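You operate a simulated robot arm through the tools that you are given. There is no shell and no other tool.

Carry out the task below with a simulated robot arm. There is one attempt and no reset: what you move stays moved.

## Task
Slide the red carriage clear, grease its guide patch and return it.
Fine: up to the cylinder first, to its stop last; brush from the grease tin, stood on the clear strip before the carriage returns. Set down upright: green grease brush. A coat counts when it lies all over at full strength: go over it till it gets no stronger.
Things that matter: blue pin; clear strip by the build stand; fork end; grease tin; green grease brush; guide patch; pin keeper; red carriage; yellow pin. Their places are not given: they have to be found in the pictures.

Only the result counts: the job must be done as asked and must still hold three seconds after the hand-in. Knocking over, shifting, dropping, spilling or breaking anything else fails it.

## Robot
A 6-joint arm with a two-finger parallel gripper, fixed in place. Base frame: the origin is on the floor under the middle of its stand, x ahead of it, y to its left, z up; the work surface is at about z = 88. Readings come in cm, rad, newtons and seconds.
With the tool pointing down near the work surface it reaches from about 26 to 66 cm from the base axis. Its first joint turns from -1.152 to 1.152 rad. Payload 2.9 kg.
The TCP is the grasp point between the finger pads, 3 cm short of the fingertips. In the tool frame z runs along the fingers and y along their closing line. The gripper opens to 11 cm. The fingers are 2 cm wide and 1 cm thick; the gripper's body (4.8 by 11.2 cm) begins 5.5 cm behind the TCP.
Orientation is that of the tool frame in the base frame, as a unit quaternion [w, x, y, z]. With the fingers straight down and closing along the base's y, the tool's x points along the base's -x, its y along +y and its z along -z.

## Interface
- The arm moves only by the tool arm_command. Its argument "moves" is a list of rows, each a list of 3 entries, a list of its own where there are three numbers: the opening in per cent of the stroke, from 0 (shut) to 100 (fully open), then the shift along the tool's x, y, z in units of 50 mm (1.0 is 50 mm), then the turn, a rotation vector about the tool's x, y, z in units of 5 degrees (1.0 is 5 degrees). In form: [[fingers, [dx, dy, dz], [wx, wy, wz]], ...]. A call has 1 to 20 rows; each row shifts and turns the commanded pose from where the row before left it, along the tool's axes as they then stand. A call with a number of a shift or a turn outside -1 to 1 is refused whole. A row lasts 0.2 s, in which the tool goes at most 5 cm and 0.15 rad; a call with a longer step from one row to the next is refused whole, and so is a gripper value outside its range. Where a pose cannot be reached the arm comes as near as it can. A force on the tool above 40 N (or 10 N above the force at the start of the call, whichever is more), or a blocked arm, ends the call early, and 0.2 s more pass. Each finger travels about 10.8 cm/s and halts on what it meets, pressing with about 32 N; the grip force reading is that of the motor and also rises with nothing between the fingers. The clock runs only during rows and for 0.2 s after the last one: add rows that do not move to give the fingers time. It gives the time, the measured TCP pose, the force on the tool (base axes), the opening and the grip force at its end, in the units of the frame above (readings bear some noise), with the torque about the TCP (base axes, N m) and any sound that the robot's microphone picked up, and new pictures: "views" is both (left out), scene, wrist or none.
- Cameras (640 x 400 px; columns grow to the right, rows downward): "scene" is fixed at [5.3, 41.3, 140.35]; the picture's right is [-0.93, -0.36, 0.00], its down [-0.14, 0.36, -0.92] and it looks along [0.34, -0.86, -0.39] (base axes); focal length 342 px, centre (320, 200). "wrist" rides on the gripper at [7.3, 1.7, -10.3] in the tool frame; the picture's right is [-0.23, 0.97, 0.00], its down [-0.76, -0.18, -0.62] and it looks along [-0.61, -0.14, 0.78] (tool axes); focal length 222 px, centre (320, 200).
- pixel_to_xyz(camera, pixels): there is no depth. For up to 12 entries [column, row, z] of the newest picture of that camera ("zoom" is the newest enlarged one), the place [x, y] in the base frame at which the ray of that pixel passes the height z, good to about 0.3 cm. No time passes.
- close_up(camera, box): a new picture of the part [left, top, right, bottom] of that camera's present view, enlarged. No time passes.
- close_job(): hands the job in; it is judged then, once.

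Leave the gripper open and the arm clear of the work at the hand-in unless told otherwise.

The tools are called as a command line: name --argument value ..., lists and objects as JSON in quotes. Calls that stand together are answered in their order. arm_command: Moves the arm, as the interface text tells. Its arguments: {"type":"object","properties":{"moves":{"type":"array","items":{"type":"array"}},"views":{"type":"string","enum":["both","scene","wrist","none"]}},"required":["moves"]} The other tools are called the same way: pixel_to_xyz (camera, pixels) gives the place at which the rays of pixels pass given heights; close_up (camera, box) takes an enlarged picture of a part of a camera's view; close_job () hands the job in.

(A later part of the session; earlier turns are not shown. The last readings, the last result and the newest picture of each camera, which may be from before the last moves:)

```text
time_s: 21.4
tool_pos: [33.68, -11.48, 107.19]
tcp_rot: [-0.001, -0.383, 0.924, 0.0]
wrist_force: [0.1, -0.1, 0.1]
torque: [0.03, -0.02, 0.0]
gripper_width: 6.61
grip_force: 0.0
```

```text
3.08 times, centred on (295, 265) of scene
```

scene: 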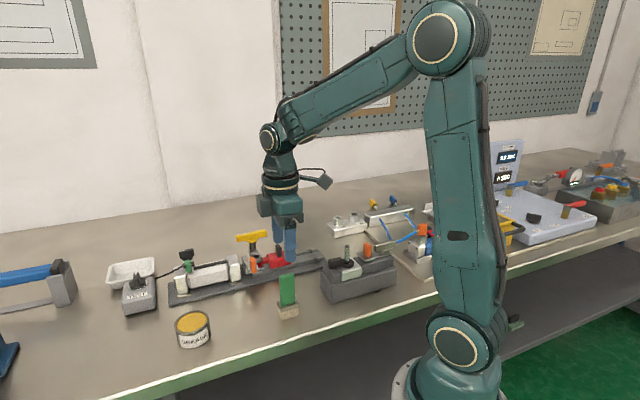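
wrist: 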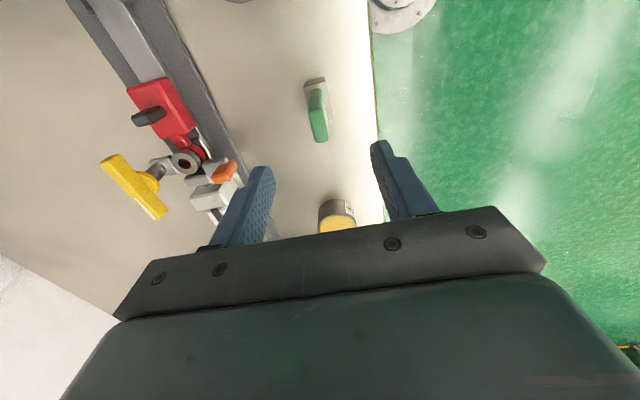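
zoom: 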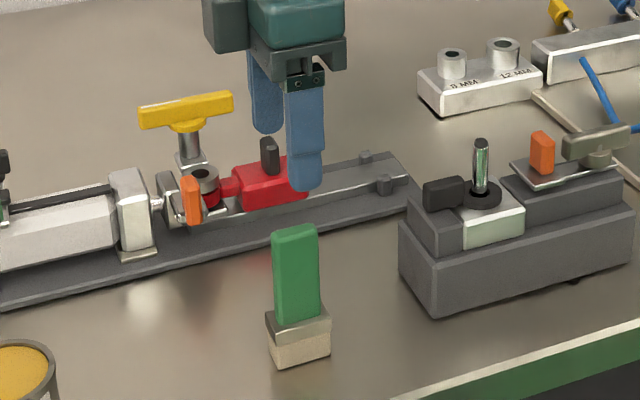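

pixel_to_xyz --camera "wrist" --pixels '[[309.4, 109.7, 98], [325.1, 107.5, 98], [315.2, 142.2, 98], [328.7, 139.9, 98], [319.7, 125.5, 98], [304, 86, 91.3], [326, 80, 91.3], [332, 122, 91.3], [337, 218, 92], [320, 216, 92], [355, 216, 92], [337, 205, 92]]'

```text
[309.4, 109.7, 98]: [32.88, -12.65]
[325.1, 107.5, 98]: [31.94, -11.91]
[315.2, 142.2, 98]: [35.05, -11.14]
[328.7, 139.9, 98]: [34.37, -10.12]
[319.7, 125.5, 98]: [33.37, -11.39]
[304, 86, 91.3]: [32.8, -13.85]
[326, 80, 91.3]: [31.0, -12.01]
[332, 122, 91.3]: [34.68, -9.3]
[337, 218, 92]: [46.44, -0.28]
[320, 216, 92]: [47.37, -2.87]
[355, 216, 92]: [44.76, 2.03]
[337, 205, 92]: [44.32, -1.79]
```

The brush is centred under the tool; its long axis reads about 40°. I trim the yaw by 3.5°, narrow to ~4.5 cm and descend to TCP z≈96 (fingertips ≈93, above the ferrule).

arm_command --moves '[[42, [0, 0, 0.5], [0, 0, 0.7]], [42, [0, 0, 0.5], [0, 0, 0]], [42, [0, 0, 0.5], [0, 0, 0]], [42, [0, 0, 0.4], [0, 0, 0]], [42, [0, 0, 0.34], [0, 0, 0]], [42, [0, 0, 0], [0, 0, 0]]]' --views "both"

close_up --camera "wrist" --box '[240, 80, 440, 220]'

close_up --camera "scene" --box '[250, 220, 340, 330]'

```text
time_s: 22.8
tool_pos: [33.7, -11.46, 95.95]
tcp_rot: [0.001, -0.355, 0.935, 0.0]
wrist_force: [0.1, -0.9, -0.1]
torque: [0.0, -0.02, -0.04]
gripper_width: 4.62
grip_force: 0.0
```

scene: 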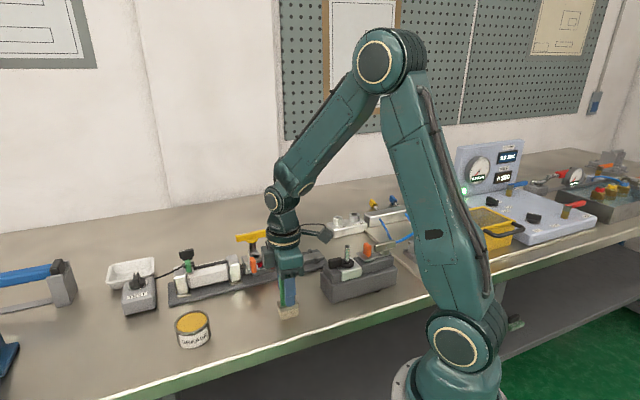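
wrist: 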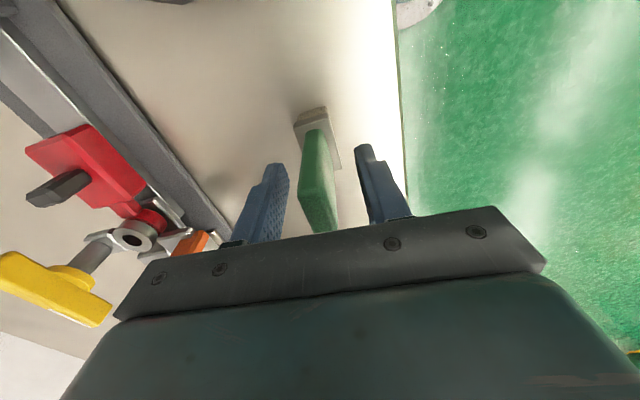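

```text
2.86 times, centred on (340, 150) of wrist
```

zoom: 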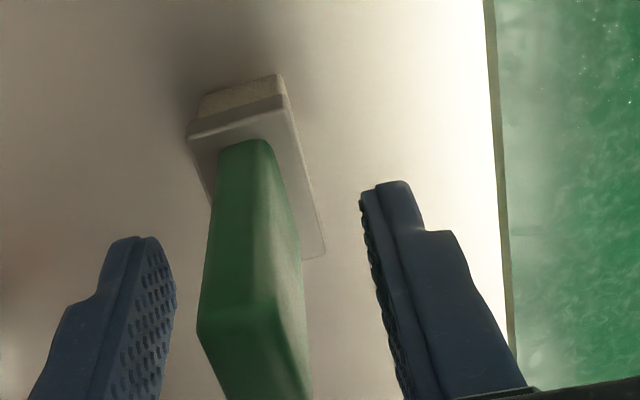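

```text
3.64 times, centred on (295, 275) of scene
```

zoom: 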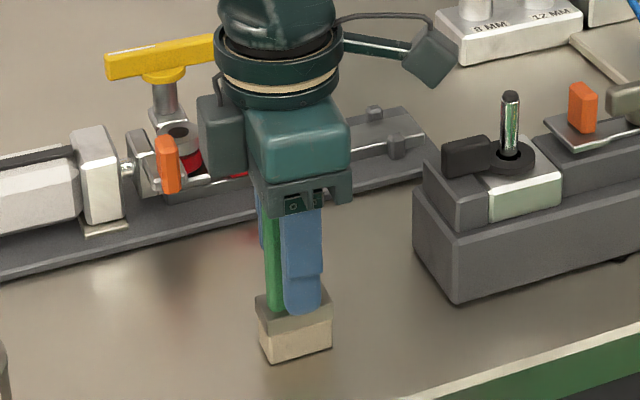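

The handle stands between the pads. I close in steps and grip.

arm_command --moves '[[32, [0, 0, 0], [0, 0, 0]], [24, [0, 0, 0], [0, 0, 0]], [18, [0, 0, 0], [0, 0, 0]], [14, [0, 0, 0], [0, 0, 0]], [8, [0, 0, 0], [0, 0, 0]], [0, [0, 0, 0], [0, 0, 0]], [0, [0, 0, 0], [0, 0, 0]]]' --views "both"

close_up --camera "scene" --box '[250, 220, 340, 330]'

close_up --camera "wrist" --box '[240, 80, 440, 220]'

```text
time_s: 24.4
tool_pos: [33.77, -11.54, 95.89]
tcp_rot: [0.0, -0.355, 0.935, 0.0]
wrist_force: [0.4, -0.5, 1.3]
torque: [0.0, 0.01, -0.03]
gripper_width: 1.34
grip_force: 32.2
```

scene: 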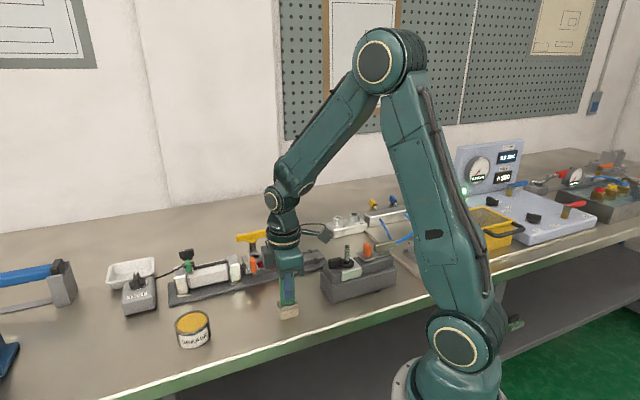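
wrist: 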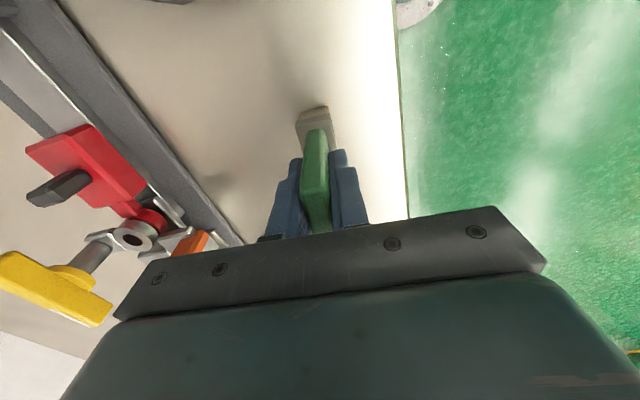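

```text
3.64 times, centred on (295, 275) of scene
```

zoom: 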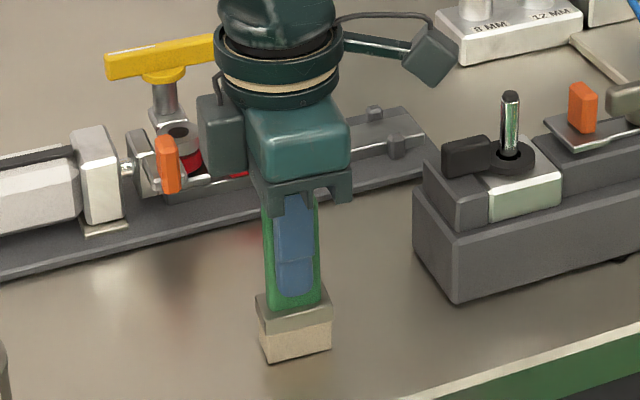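

```text
2.86 times, centred on (340, 150) of wrist
```

zoom: 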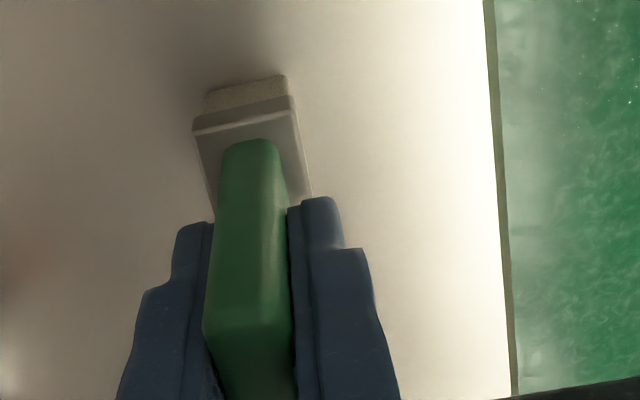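

The brush is held (width 1.34 cm, 32 N); its bottom is 7.9 cm below the TCP. I lift it 10 cm and move toward the tin, staying short of it, to look.

arm_command --moves '[[0, [0, 0, -0.3], [0, 0, 0]], [0, [0, 0, -0.5], [0, 0, 0]], [0, [0, 0, -0.6], [0, 0, 0]], [0, [0, 0, -0.6], [0, 0, 0]], [0, [-0.5, -0.2, 0], [0, 0, 0]], [0, [-0.5, -0.2, 0], [0, 0, 0]], [0, [-0.42, -0.18, 0], [0, 0, 0]], [0, [0, 0, 0], [0, 0, 0]]]' --views "both"

close_up --camera "wrist" --box '[240, 60, 480, 220]'

close_up --camera "scene" --box '[150, 190, 330, 360]'

```text
time_s: 26.2
tool_pos: [41.2, -9.04, 105.96]
tcp_rot: [0.0, -0.354, 0.935, 0.0]
wrist_force: [-0.4, 0.7, -0.9]
torque: [0.0, 0.03, 0.02]
gripper_width: 1.37
grip_force: 31.6
```

scene: 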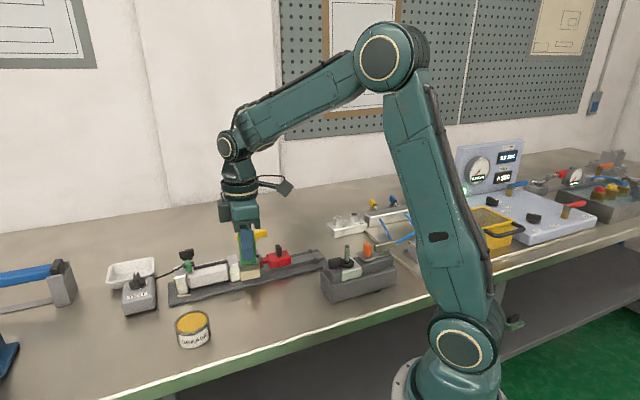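
wrist: 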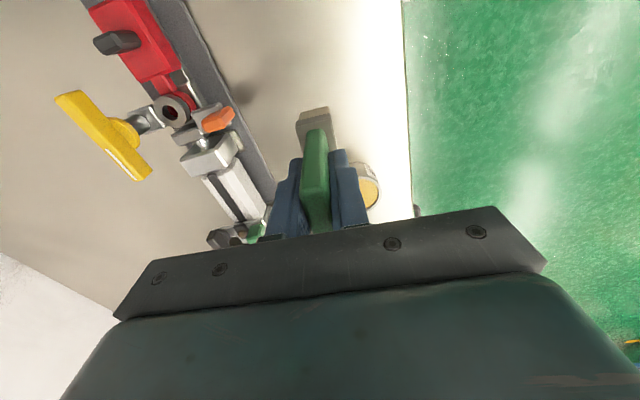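

```text
2.50 times, centred on (360, 140) of wrist
```

zoom: 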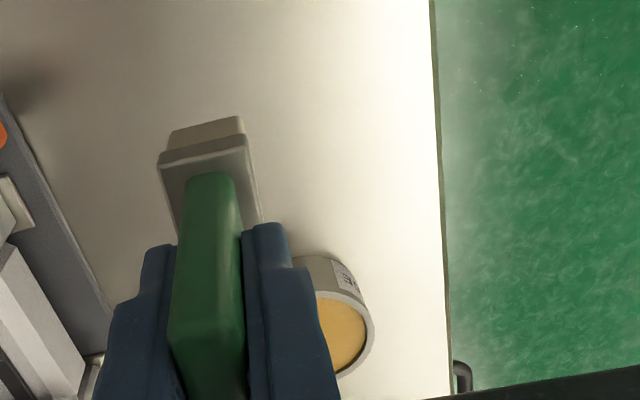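

```text
2.35 times, centred on (240, 275) of scene
```

zoom: 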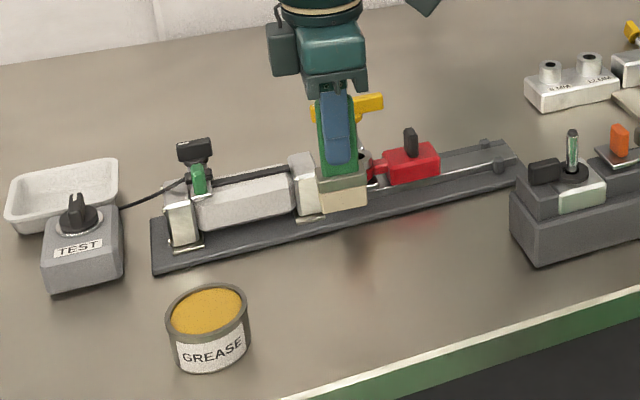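

pixel_to_xyz --camera "zoom" --pixels '[[207, 312, 91.8], [171, 325, 91.8], [246, 302, 91.8], [207, 286, 91.8], [207, 338, 91.8], [207, 312, 91.3]]'

pixel_to_xyz --camera "wrist" --pixels '[[381, 190, 91.8], [373, 207, 91.8], [365, 165, 91.8]]'

```text
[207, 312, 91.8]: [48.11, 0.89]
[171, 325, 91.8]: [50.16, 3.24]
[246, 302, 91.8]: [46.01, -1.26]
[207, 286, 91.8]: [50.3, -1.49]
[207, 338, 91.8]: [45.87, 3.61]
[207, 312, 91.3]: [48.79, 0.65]
```

```text
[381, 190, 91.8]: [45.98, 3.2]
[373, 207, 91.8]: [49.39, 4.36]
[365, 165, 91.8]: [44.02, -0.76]
```

The tin centre is (48.0,1.0) with its rim at z≈91.8. I carry the brush above it at z≈106, then down until the bristles are just above the rim.

arm_command --moves '[[0, [-0.5875, 0.15, 0], [0, 0, 0]], [0, [-0.5875, 0.15, 0], [0, 0, 0]], [0, [-0.5875, 0.15, 0], [0, 0, 0]], [0, [-0.5875, 0.15, 0], [0, 0, 0]], [0, [0, 0, 0.4], [0, 0, 0]], [0, [0, 0, 0.5], [0, 0, 0]], [0, [0, 0, 0.2], [0, 0, 0]], [0, [0, 0, 0], [0, 0, 0]]]' --views "both"

close_up --camera "scene" --box '[140, 230, 260, 360]'

close_up --camera "wrist" --box '[240, 60, 440, 220]'

```text
time_s: 28.0
tool_pos: [47.66, 1.01, 100.46]
tcp_rot: [0.0, -0.354, 0.935, -0.001]
wrist_force: [0.1, -0.2, -0.9]
torque: [-0.03, 0.0, 0.0]
gripper_width: 1.35
grip_force: 32.0
```

scene: 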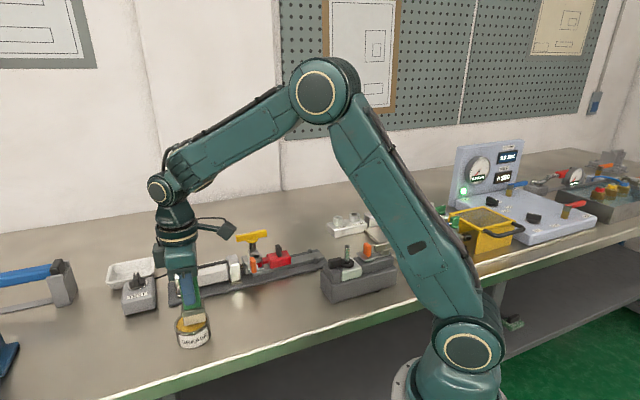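
wrist: 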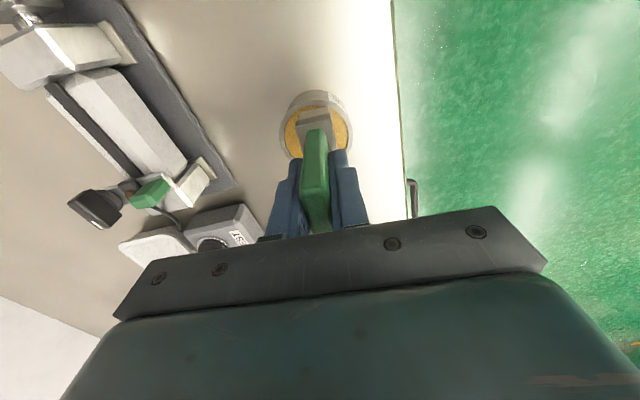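

```text
3.08 times, centred on (200, 295) of scene
```

zoom: 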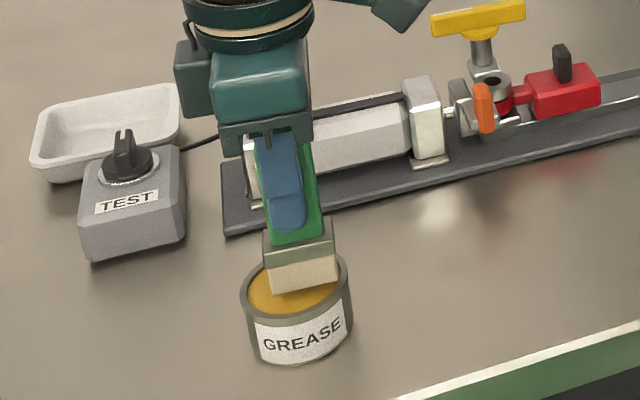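

```text
2.50 times, centred on (340, 140) of wrist
```

zoom: 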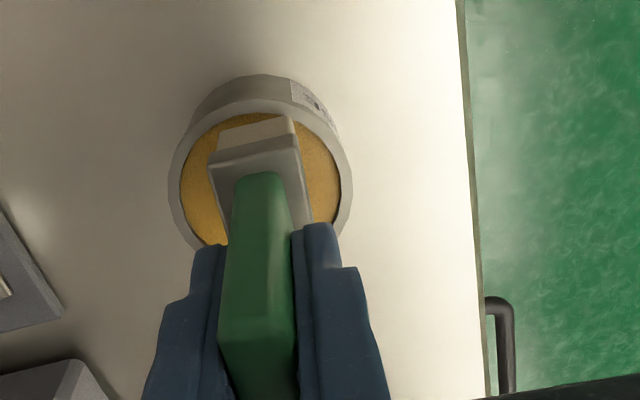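

The bristles are inside the rim as seen from above. I shift 3 mm to centre and lower slowly into the grease, watching the force.

arm_command --moves '[[0, [-0.06, 0, 0], [0, 0, 0]], [0, [0, 0, 0.1], [0, 0, 0]], [0, [0, 0, 0.08], [0, 0, 0]], [0, [0, 0, 0.06], [0, 0, 0]], [0, [0, 0, 0.04], [0, 0, 0]], [0, [0, 0, 0], [0, 0, 0]]]' --views "both"

close_up --camera "scene" --box '[140, 230, 260, 360]'

close_up --camera "wrist" --box '[240, 60, 440, 220]'

```text
time_s: 29.4
tool_pos: [48.03, 1.39, 99.17]
tcp_rot: [0.004, -0.355, 0.935, 0.0]
wrist_force: [-1.7, 6.4, 29.9]
torque: [0.5, 0.18, -0.04]
gripper_width: 1.39
grip_force: 32.0
```

scene: 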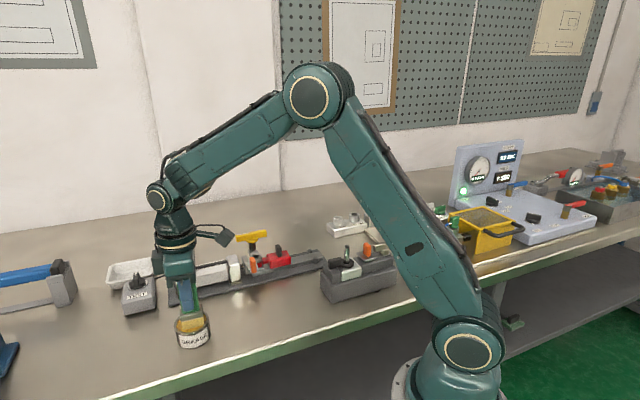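
wrist: 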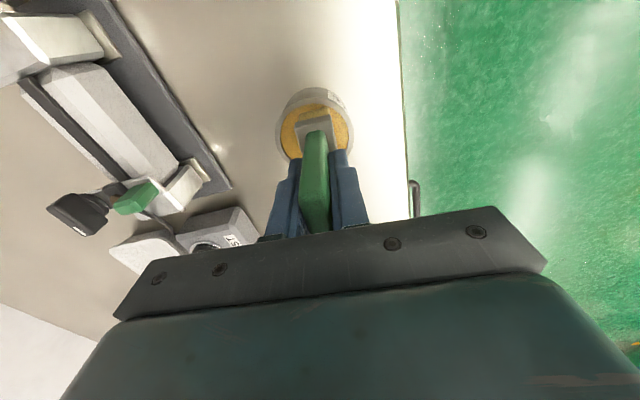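

```text
3.08 times, centred on (200, 295) of scene
```

zoom: 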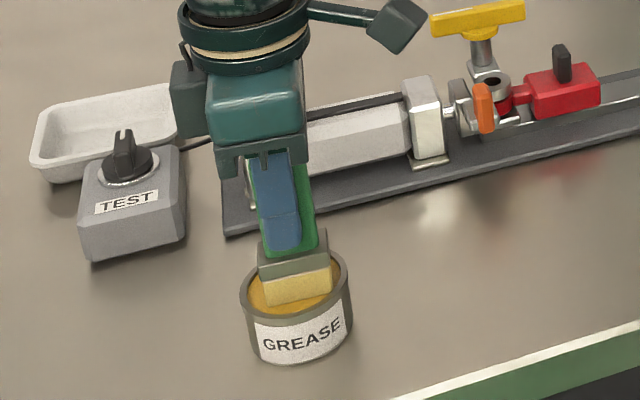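

```text
2.50 times, centred on (340, 140) of wrist
```

zoom: 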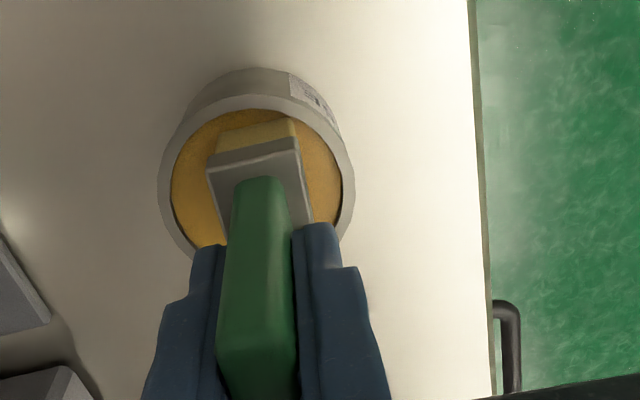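

The bristles touched the grease (30 N is more than I want) and have turned yellow. I ease up ~1.3 mm to a light touch, dwell a second, and check the load colour.

arm_command --moves '[[0, [0, 0, -0.025], [0, 0, 0]], [0, [0, 0, 0], [0, 0, 0]], [0, [0, 0, 0], [0, 0, 0]], [0, [0, 0, 0], [0, 0, 0]], [0, [0, 0, 0], [0, 0, 0]]]' --views "both"

close_up --camera "scene" --box '[150, 270, 250, 360]'

```text
time_s: 30.6
tool_pos: [48.06, 1.21, 99.15]
tcp_rot: [0.0, -0.354, 0.935, 0.0]
wrist_force: [5.0, 1.3, 13.7]
torque: [0.28, -0.52, -0.06]
gripper_width: 1.39
grip_force: 31.9
```

scene: 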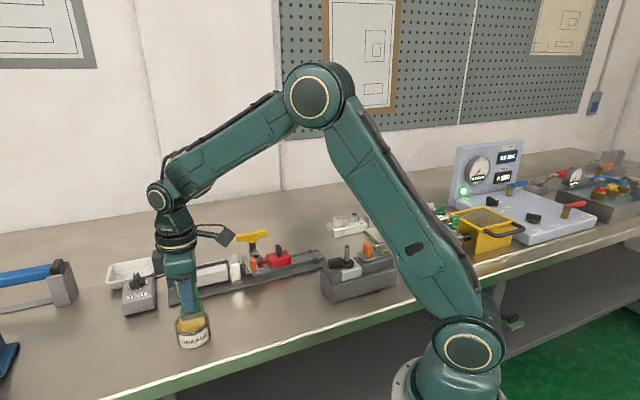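
wrist: 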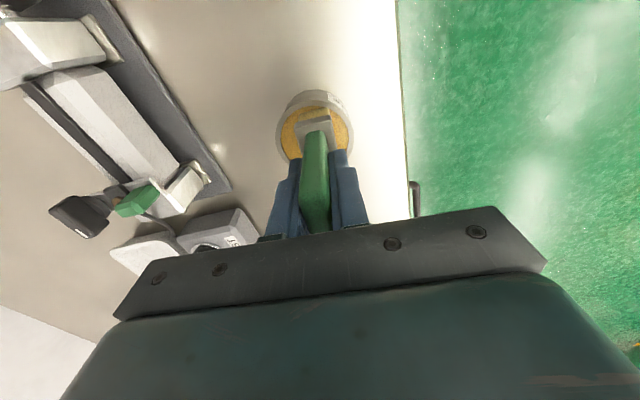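

```text
4.44 times, centred on (200, 315) of scene
```

zoom: 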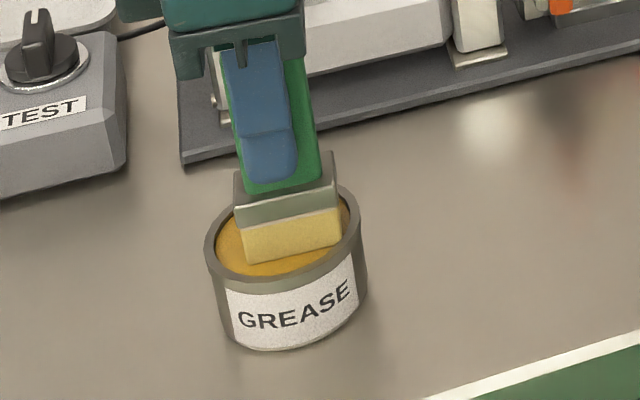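

The bristles are evenly coated. I lift straight out to z≈109 and move to open bench around (38,-14), away from the stand, keeping the brush level.

arm_command --moves '[[0, [0, 0, -0.1], [0, 0, 0]], [0, [0, 0, -0.4], [0, 0, 0]], [0, [0, 0, -0.7], [0, 0, 0]], [0, [0, 0, -0.77], [0, 0, 0]], [0, [0.704, -0.189, 0], [0, 0, 0]], [0, [0.704, -0.189, 0], [0, 0, 0]], [0, [0.704, -0.189, 0], [0, 0, 0]], [0, [0.704, -0.189, 0], [0, 0, 0]], [0, [0.704, -0.189, 0], [0, 0, 0]], [0, [0, 0, 0], [0, 0, 0]]]' --views "both"

close_up --camera "scene" --box '[150, 190, 350, 360]'

close_up --camera "wrist" --box '[240, 60, 440, 220]'

```text
time_s: 32.8
tool_pos: [37.54, -13.85, 108.83]
tcp_rot: [-0.001, -0.354, 0.935, 0.0]
wrist_force: [-0.7, -1.3, -1.2]
torque: [0.01, 0.02, 0.02]
gripper_width: 1.35
grip_force: 31.8
```

scene: 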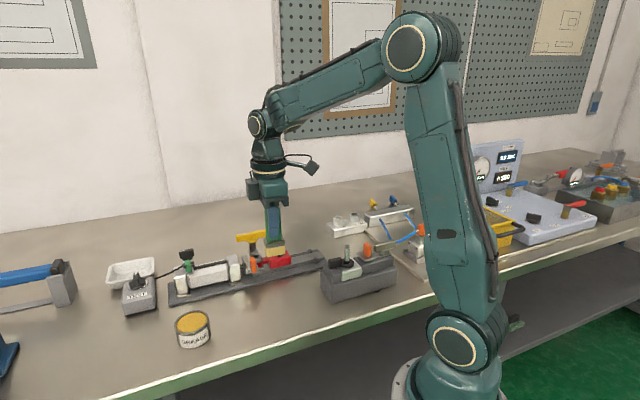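
wrist: 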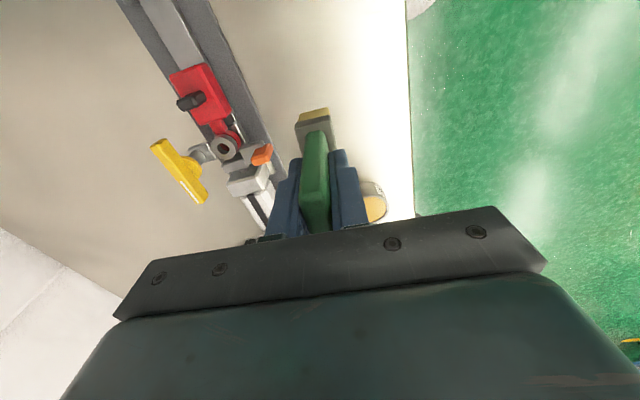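

```text
2.35 times, centred on (250, 275) of scene
```

zoom: 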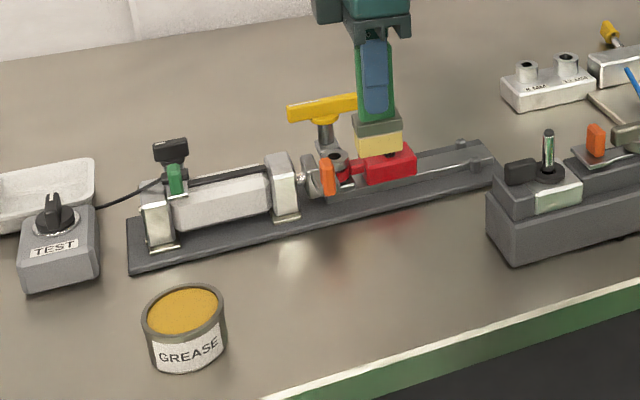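

```text
2.50 times, centred on (340, 140) of wrist
```

zoom: 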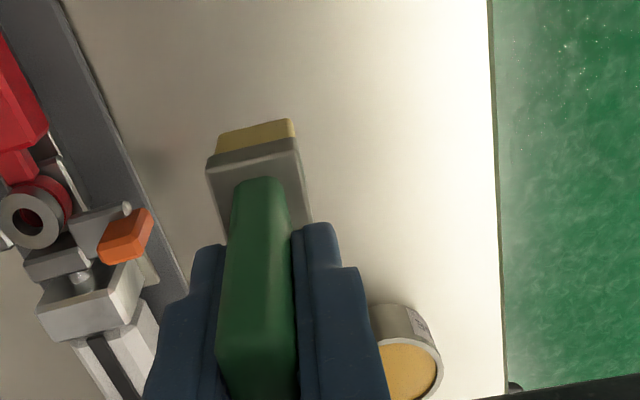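

Tin untouched; brush loaded and upright. Now I turn the hand by 86.5° (18 rows) so the brush's broad side lies across the rail.

arm_command --moves '[[0, [0, 0, 0], [0, 0, 1]], [0, [0, 0, 0], [0, 0, 1]], [0, [0, 0, 0], [0, 0, 1]], [0, [0, 0, 0], [0, 0, 1]], [0, [0, 0, 0], [0, 0, 1]], [0, [0, 0, 0], [0, 0, 1]], [0, [0, 0, 0], [0, 0, 1]], [0, [0, 0, 0], [0, 0, 1]], [0, [0, 0, 0], [0, 0, 1]], [0, [0, 0, 0], [0, 0, 1]], [0, [0, 0, 0], [0, 0, 1]], [0, [0, 0, 0], [0, 0, 1]], [0, [0, 0, 0], [0, 0, 1]], [0, [0, 0, 0], [0, 0, 1]], [0, [0, 0, 0], [0, 0, 1]], [0, [0, 0, 0], [0, 0, 1]], [0, [0, 0, 0], [0, 0, 1]], [0, [0, 0, 0], [0, 0, 0.3]], [0, [0, 0, 0], [0, 0, 0]]]' --views "wrist"

```text
time_s: 36.8
tool_pos: [37.85, -13.89, 108.89]
tcp_rot: [0.0, 0.382, 0.924, 0.0]
wrist_force: [0.0, 0.7, -0.5]
torque: [-0.03, 0.08, -0.02]
gripper_width: 1.37
grip_force: 31.9
```

wrist: 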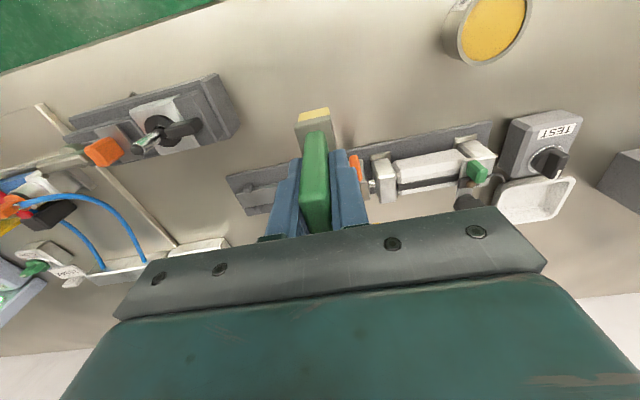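

arm_command --moves '[[0, [-0.635, -0.54, 0], [0, 0, 0]], [0, [-0.635, -0.54, 0], [0, 0, 0]], [0, [-0.635, -0.54, 0], [0, 0, 0]], [0, [-0.635, -0.54, 0], [0, 0, 0]], [0, [0, 0, 0.4], [0, 0, 0]], [0, [0, 0, 0.4], [0, 0, 0]], [0, [0, 0, 0], [0, 0, 0]]]' --views "both"

close_up --camera "wrist" --box '[220, 60, 440, 220]'

close_up --camera "scene" --box '[220, 190, 350, 290]'

```text
time_s: 38.4
tool_pos: [39.47, -30.63, 104.86]
tcp_rot: [0.0, 0.382, 0.924, 0.0]
wrist_force: [-0.3, 0.3, -0.9]
torque: [0.03, 0.03, 0.0]
gripper_width: 1.37
grip_force: 32.0
```

scene: 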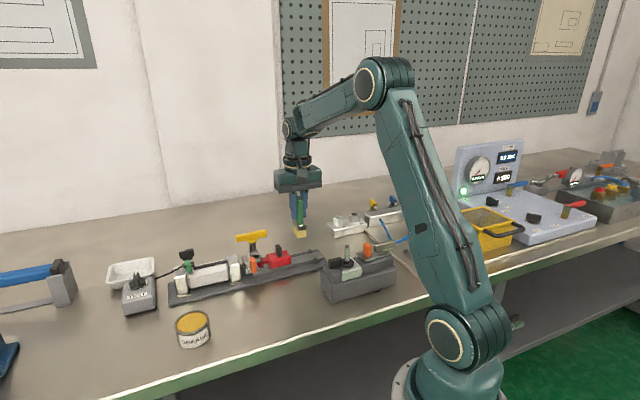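
wrist: 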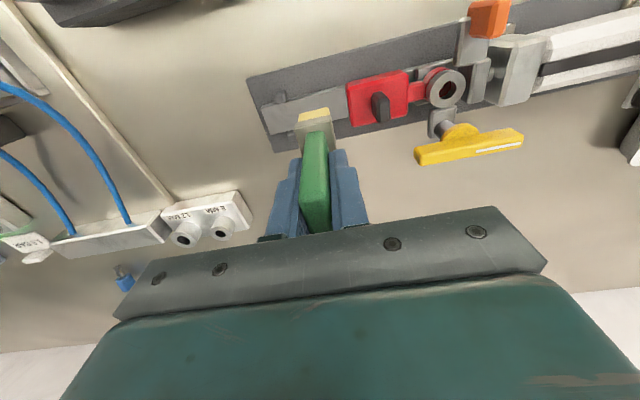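

```text
2.50 times, centred on (330, 140) of wrist
```

zoom: 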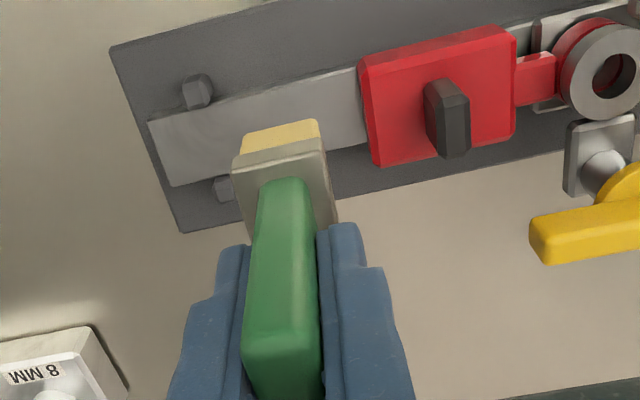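

```text
4.00 times, centred on (285, 240) of scene
```

zoom: 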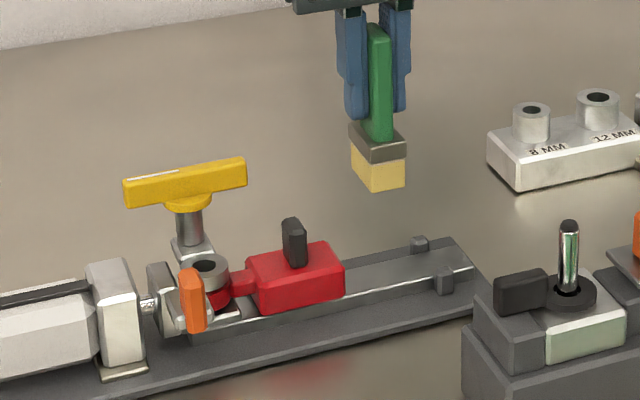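

The brush is over the mid rail between posts and carriage. I shift 2.5 mm laterally and descend until the bristles are about 1 cm above the rail, then look.

arm_command --moves '[[0, [0.05, 0, 0.4], [0, 0, 0]], [0, [0, 0, 0.4], [0, 0, 0]], [0, [0, 0, 0.4], [0, 0, 0]], [0, [0, 0, 0.05], [0, 0, 0]], [0, [0, 0, 0], [0, 0, 0]]]' --views "both"

close_up --camera "wrist" --box '[220, 60, 440, 220]'

close_up --camera "scene" --box '[240, 210, 350, 290]'

```text
time_s: 39.6
tool_pos: [39.1, -30.31, 98.68]
tcp_rot: [0.0, 0.383, 0.924, 0.0]
wrist_force: [0.4, -0.4, -0.7]
torque: [0.02, 0.0, 0.02]
gripper_width: 1.38
grip_force: 31.9
```

scene: 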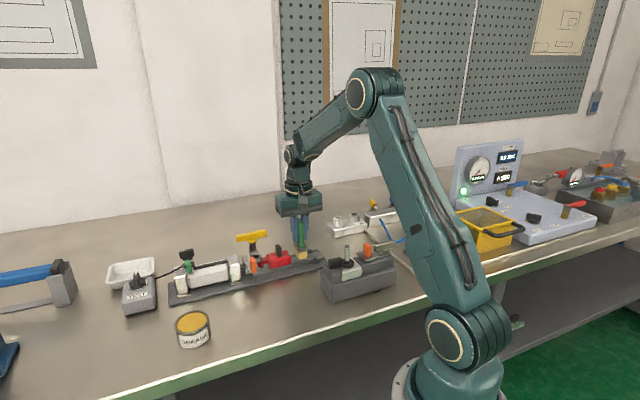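
wrist: 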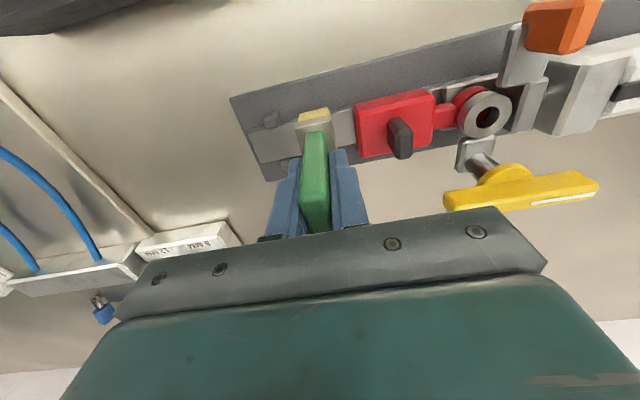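

```text
2.50 times, centred on (330, 140) of wrist
```

zoom: 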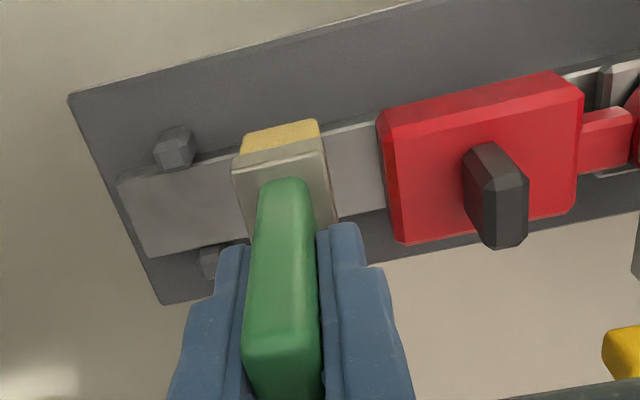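

```text
5.00 times, centred on (295, 250) of scene
```

zoom: 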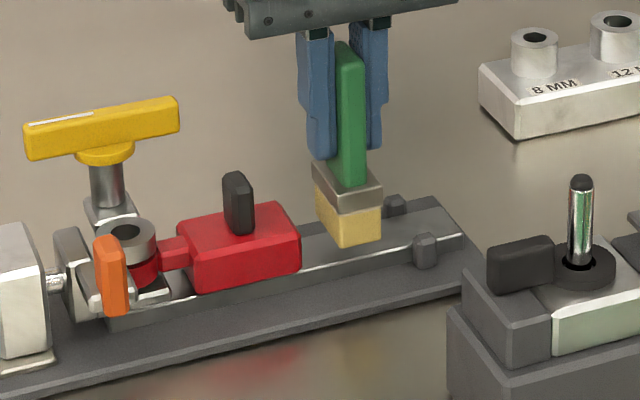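

About 1 cm above the rail. I lower in small steps to find contact.

arm_command --moves '[[0, [0, 0, 0.08], [0, 0, 0]], [0, [0, 0, 0.06], [0, 0, 0]], [0, [0, 0, 0.02], [0, 0, 0]], [0, [0, 0, 0], [0, 0, 0]]]' --views "none"

```text
time_s: 40.6
tool_pos: [39.17, -30.51, 97.92]
tcp_rot: [-0.001, 0.382, 0.924, 0.0]
wrist_force: [0.3, -0.8, -1.1]
torque: [0.04, -0.01, -0.01]
gripper_width: 1.36
grip_force: 32.4
```

No contact yet at z 97.92. I continue in 1 mm steps.

arm_command --moves '[[0, [0, 0, 0.02], [0, 0, 0]], [0, [0, 0, 0.02], [0, 0, 0]], [0, [0, 0, 0], [0, 0, 0]]]' --views "none"

```text
time_s: 41.4
tool_pos: [39.23, -30.43, 97.73]
tcp_rot: [0.0, 0.383, 0.924, 0.0]
wrist_force: [0.4, 0.7, -1.4]
torque: [0.04, 0.03, -0.02]
gripper_width: 1.37
grip_force: 31.8
```

arm_command --moves '[[0, [0, 0, 0.02], [0, 0, 0]], [0, [0, 0, 0], [0, 0, 0]]]' --views "none"

```text
time_s: 42.0
tool_pos: [39.04, -30.43, 97.6]
tcp_rot: [-0.001, 0.382, 0.924, 0.0]
wrist_force: [0.4, -0.1, 0.4]
torque: [0.02, -0.02, 0.01]
gripper_width: 1.37
grip_force: 31.6
```

arm_command --moves '[[0, [0, 0, 0.02], [0, 0, 0]], [0, [0, 0, 0], [0, 0, 0]]]' --views "wrist"

close_up --camera "scene" --box '[260, 225, 340, 285]'

```text
time_s: 42.6
tool_pos: [39.09, -30.29, 97.51]
tcp_rot: [0.0, 0.383, 0.924, 0.0]
wrist_force: [-0.7, 0.0, -0.9]
torque: [0.03, -0.04, -0.01]
gripper_width: 1.36
grip_force: 32.2
```

wrist: 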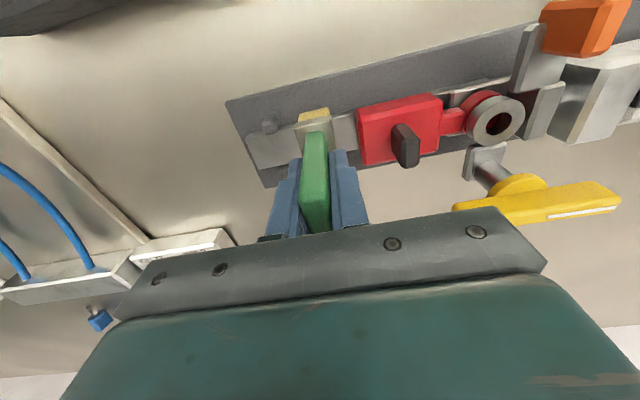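

```text
6.67 times, centred on (300, 255) of scene
```

zoom: 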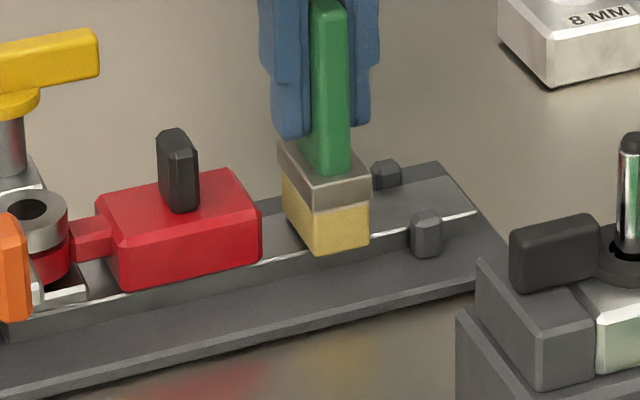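

Still a hair above. I continue in 0.5–1 mm steps.

arm_command --moves '[[0, [0, 0, 0.02], [0, 0, 0]], [0, [0, 0, 0], [0, 0, 0]]]' --views "none"

arm_command --moves '[[0, [0, 0, 0.02], [0, 0, 0]], [0, [0, 0, 0], [0, 0, 0]]]' --views "none"

```text
time_s: 43.2
tool_pos: [39.13, -30.34, 97.38]
tcp_rot: [0.0, 0.383, 0.924, -0.001]
wrist_force: [0.4, 1.1, -0.6]
torque: [-0.02, 0.0, -0.01]
gripper_width: 1.37
grip_force: 31.9
```

```text
time_s: 43.8
tool_pos: [39.26, -30.39, 97.35]
tcp_rot: [0.0, 0.383, 0.924, 0.0]
wrist_force: [0.8, 0.8, -0.5]
torque: [0.0, -0.02, 0.0]
gripper_width: 1.36
grip_force: 32.1
```

arm_command --moves '[[0, [0, 0, 0.02], [0, 0, 0]], [0, [0, 0, 0], [0, 0, 0]]]' --views "none"

arm_command --moves '[[0, [0, 0, 0.015], [0, 0, 0]], [0, [0, 0, 0], [0, 0, 0]]]' --views "scene"

close_up --camera "scene" --box '[260, 225, 340, 285]'

```text
time_s: 44.4
tool_pos: [39.14, -30.4, 97.29]
tcp_rot: [0.0, 0.383, 0.924, 0.0]
wrist_force: [-3.2, 1.9, 11.0]
torque: [0.09, 0.09, 0.01]
gripper_width: 1.37
grip_force: 31.9
```

```text
time_s: 45.0
tool_pos: [39.22, -30.44, 97.38]
tcp_rot: [0.002, 0.383, 0.924, 0.0]
wrist_force: [-2.2, 3.7, 26.4]
torque: [0.2, 0.18, 0.01]
gripper_width: 1.35
grip_force: 31.8
```

scene: 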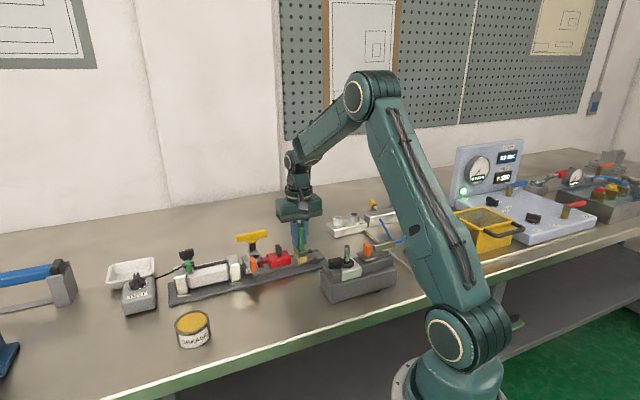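

```text
6.67 times, centred on (300, 255) of scene
```

zoom: 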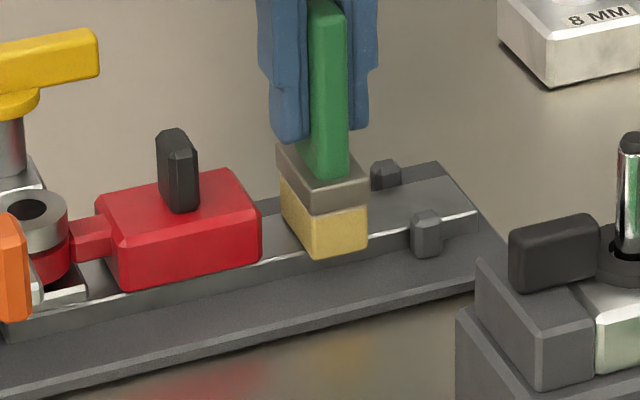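

Contact found at TCP z≈97.3. I ease off to a light press (~8 N) and make a slow first stroke: 1.8 cm back toward the posts, then 3.4 cm forward toward the carriage, then look.

arm_command --moves '[[0, [0, 0, -0.018], [0, 0, 0]], [0, [0, -0.09, 0], [0, 0, 0]], [0, [0, -0.09, 0], [0, 0, 0]], [0, [0, -0.09, 0], [0, 0, 0]], [0, [0, -0.07, 0], [0, 0, 0]], [0, [0, 0, 0], [0, 0, 0]]]' --views "both"

close_up --camera "wrist" --box '[220, 80, 420, 210]'

close_up --camera "scene" --box '[260, 225, 340, 285]'

```text
time_s: 46.4
tool_pos: [37.99, -31.56, 97.26]
tcp_rot: [0.001, 0.382, 0.924, 0.0]
wrist_force: [6.1, 6.1, 26.0]
torque: [0.21, -0.46, 0.08]
gripper_width: 1.37
grip_force: 32.5
```

scene: 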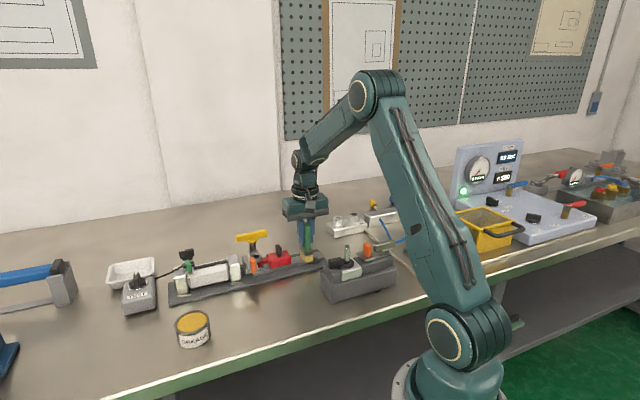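
wrist: 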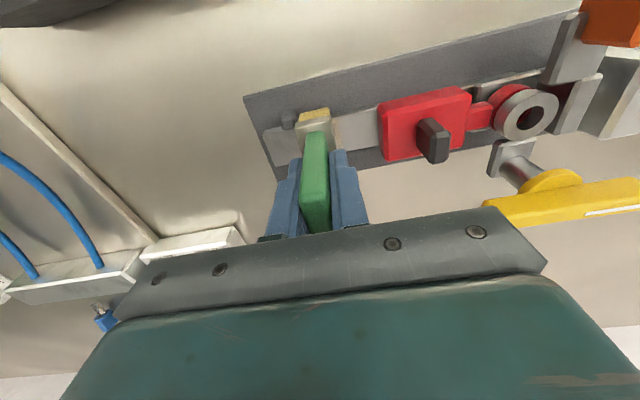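

```text
3.08 times, centred on (320, 145) of wrist
```

zoom: 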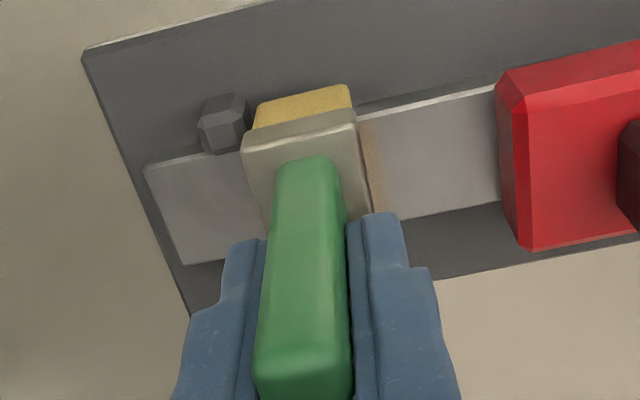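

```text
6.67 times, centred on (300, 255) of scene
```

zoom: 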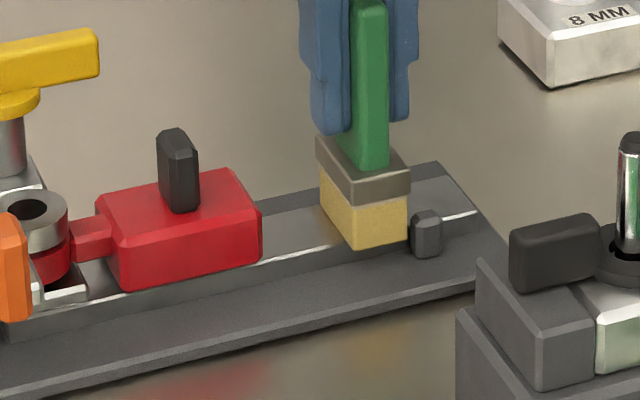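

A thin grease film appears next to the brush with a clear front edge at zoom (383,170), so the patch seems to end about there. Force is 26 N, so I ease up slightly and stroke forward 3 cm to see the film.

arm_command --moves '[[0, [0, 0, -0.012], [0, 0, 0]], [0, [0, 0.08, 0], [0, 0, 0]], [0, [0, 0.08, 0], [0, 0, 0]], [0, [0, 0.08, 0], [0, 0, 0]], [0, [0, 0.08, 0], [0, 0, 0]], [0, [0, 0.08, 0], [0, 0, 0]], [0, [0, 0.08, 0], [0, 0, 0]], [0, [0, 0.08, 0], [0, 0, 0]], [0, [0, 0, 0], [0, 0, 0]]]' --views "both"

close_up --camera "wrist" --box '[200, 80, 400, 210]'

close_up --camera "scene" --box '[260, 225, 340, 285]'

```text
time_s: 48.4
tool_pos: [39.83, -29.55, 97.24]
tcp_rot: [0.001, 0.383, 0.924, 0.0]
wrist_force: [-6.3, -4.9, 23.0]
torque: [-0.39, 0.27, -0.02]
gripper_width: 1.35
grip_force: 32.0
```

scene: 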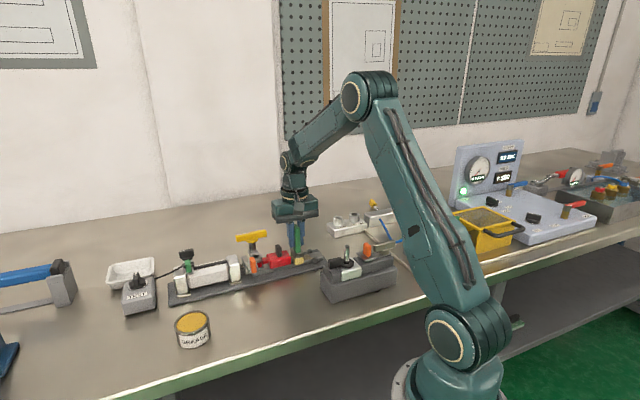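
wrist: 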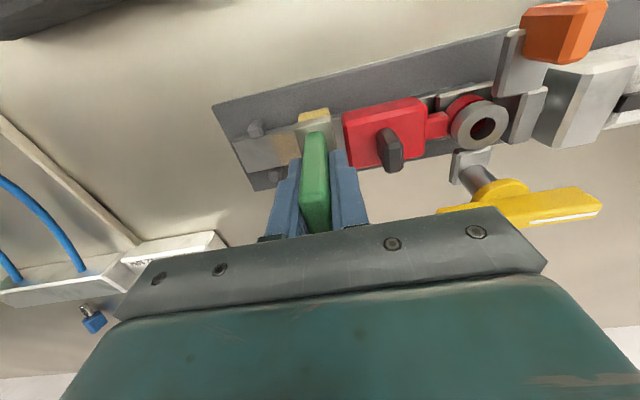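

```text
3.08 times, centred on (300, 145) of wrist
```

zoom: 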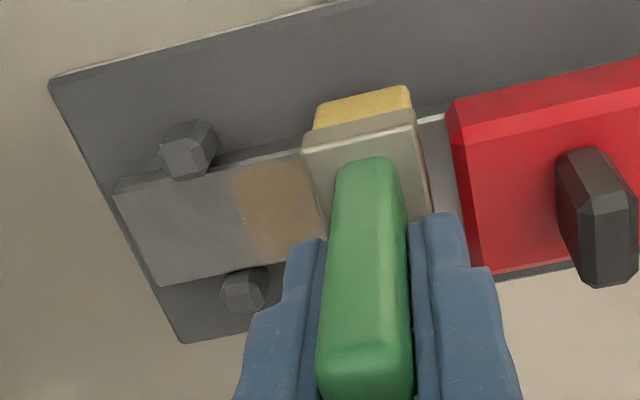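

```text
6.67 times, centred on (300, 255) of scene
```

zoom: 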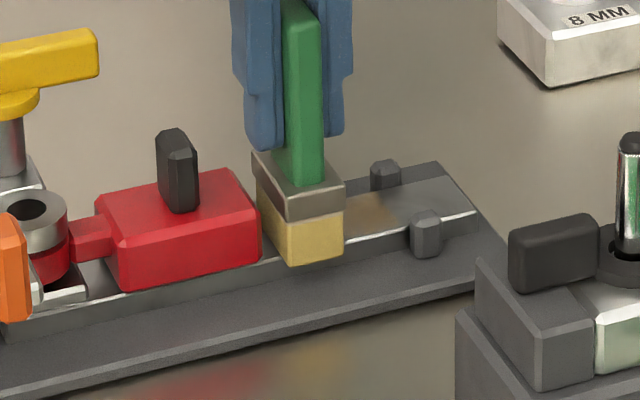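

A film now shows on the rail from zoom (235,180) to the brush. I lift 4 cm and move 4 cm toward the wall side to see the whole patch.

arm_command --moves '[[0, [0, 0, -0.2], [0, 0, 0]], [0, [0, 0, -0.6], [0, 0, 0]], [0, [-0.5, 0, -0.2], [0, 0, 0]], [0, [-0.5, 0, 0], [0, 0, 0]], [0, [0, 0, 0], [0, 0, 0]]]' --views "both"

close_up --camera "wrist" --box '[200, 40, 400, 170]'

close_up --camera "scene" --box '[260, 225, 340, 285]'

```text
time_s: 49.6
tool_pos: [43.35, -33.24, 102.31]
tcp_rot: [0.0, 0.383, 0.924, 0.0]
wrist_force: [0.0, 0.2, -1.3]
torque: [0.02, -0.01, 0.03]
gripper_width: 1.35
grip_force: 31.7
```

scene: 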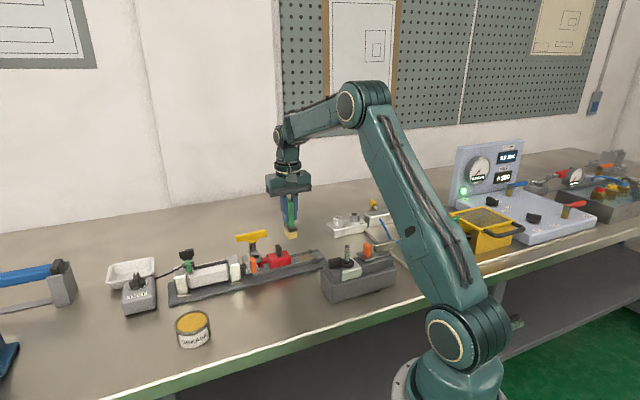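
wrist: 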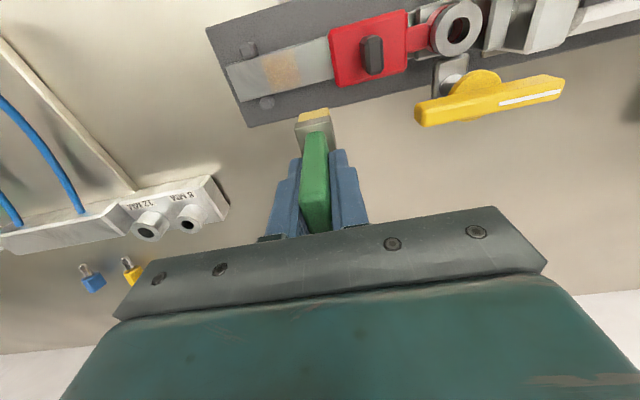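

```text
3.08 times, centred on (300, 105) of wrist
```

zoom: 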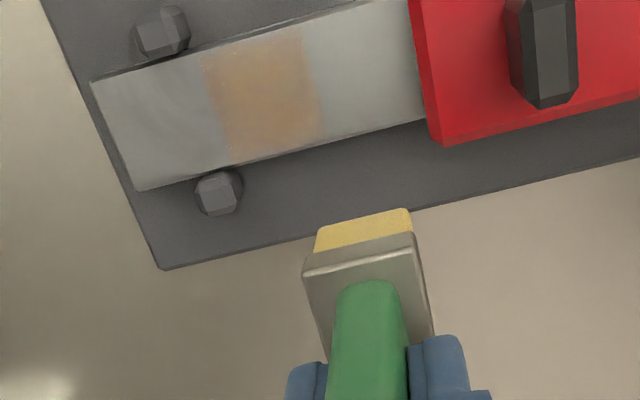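

```text
6.67 times, centred on (300, 255) of scene
```

zoom: 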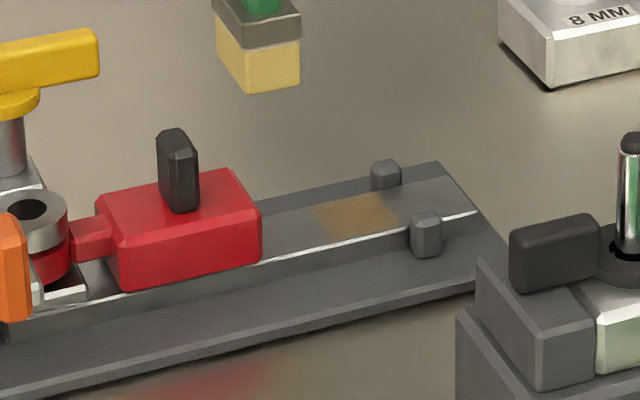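

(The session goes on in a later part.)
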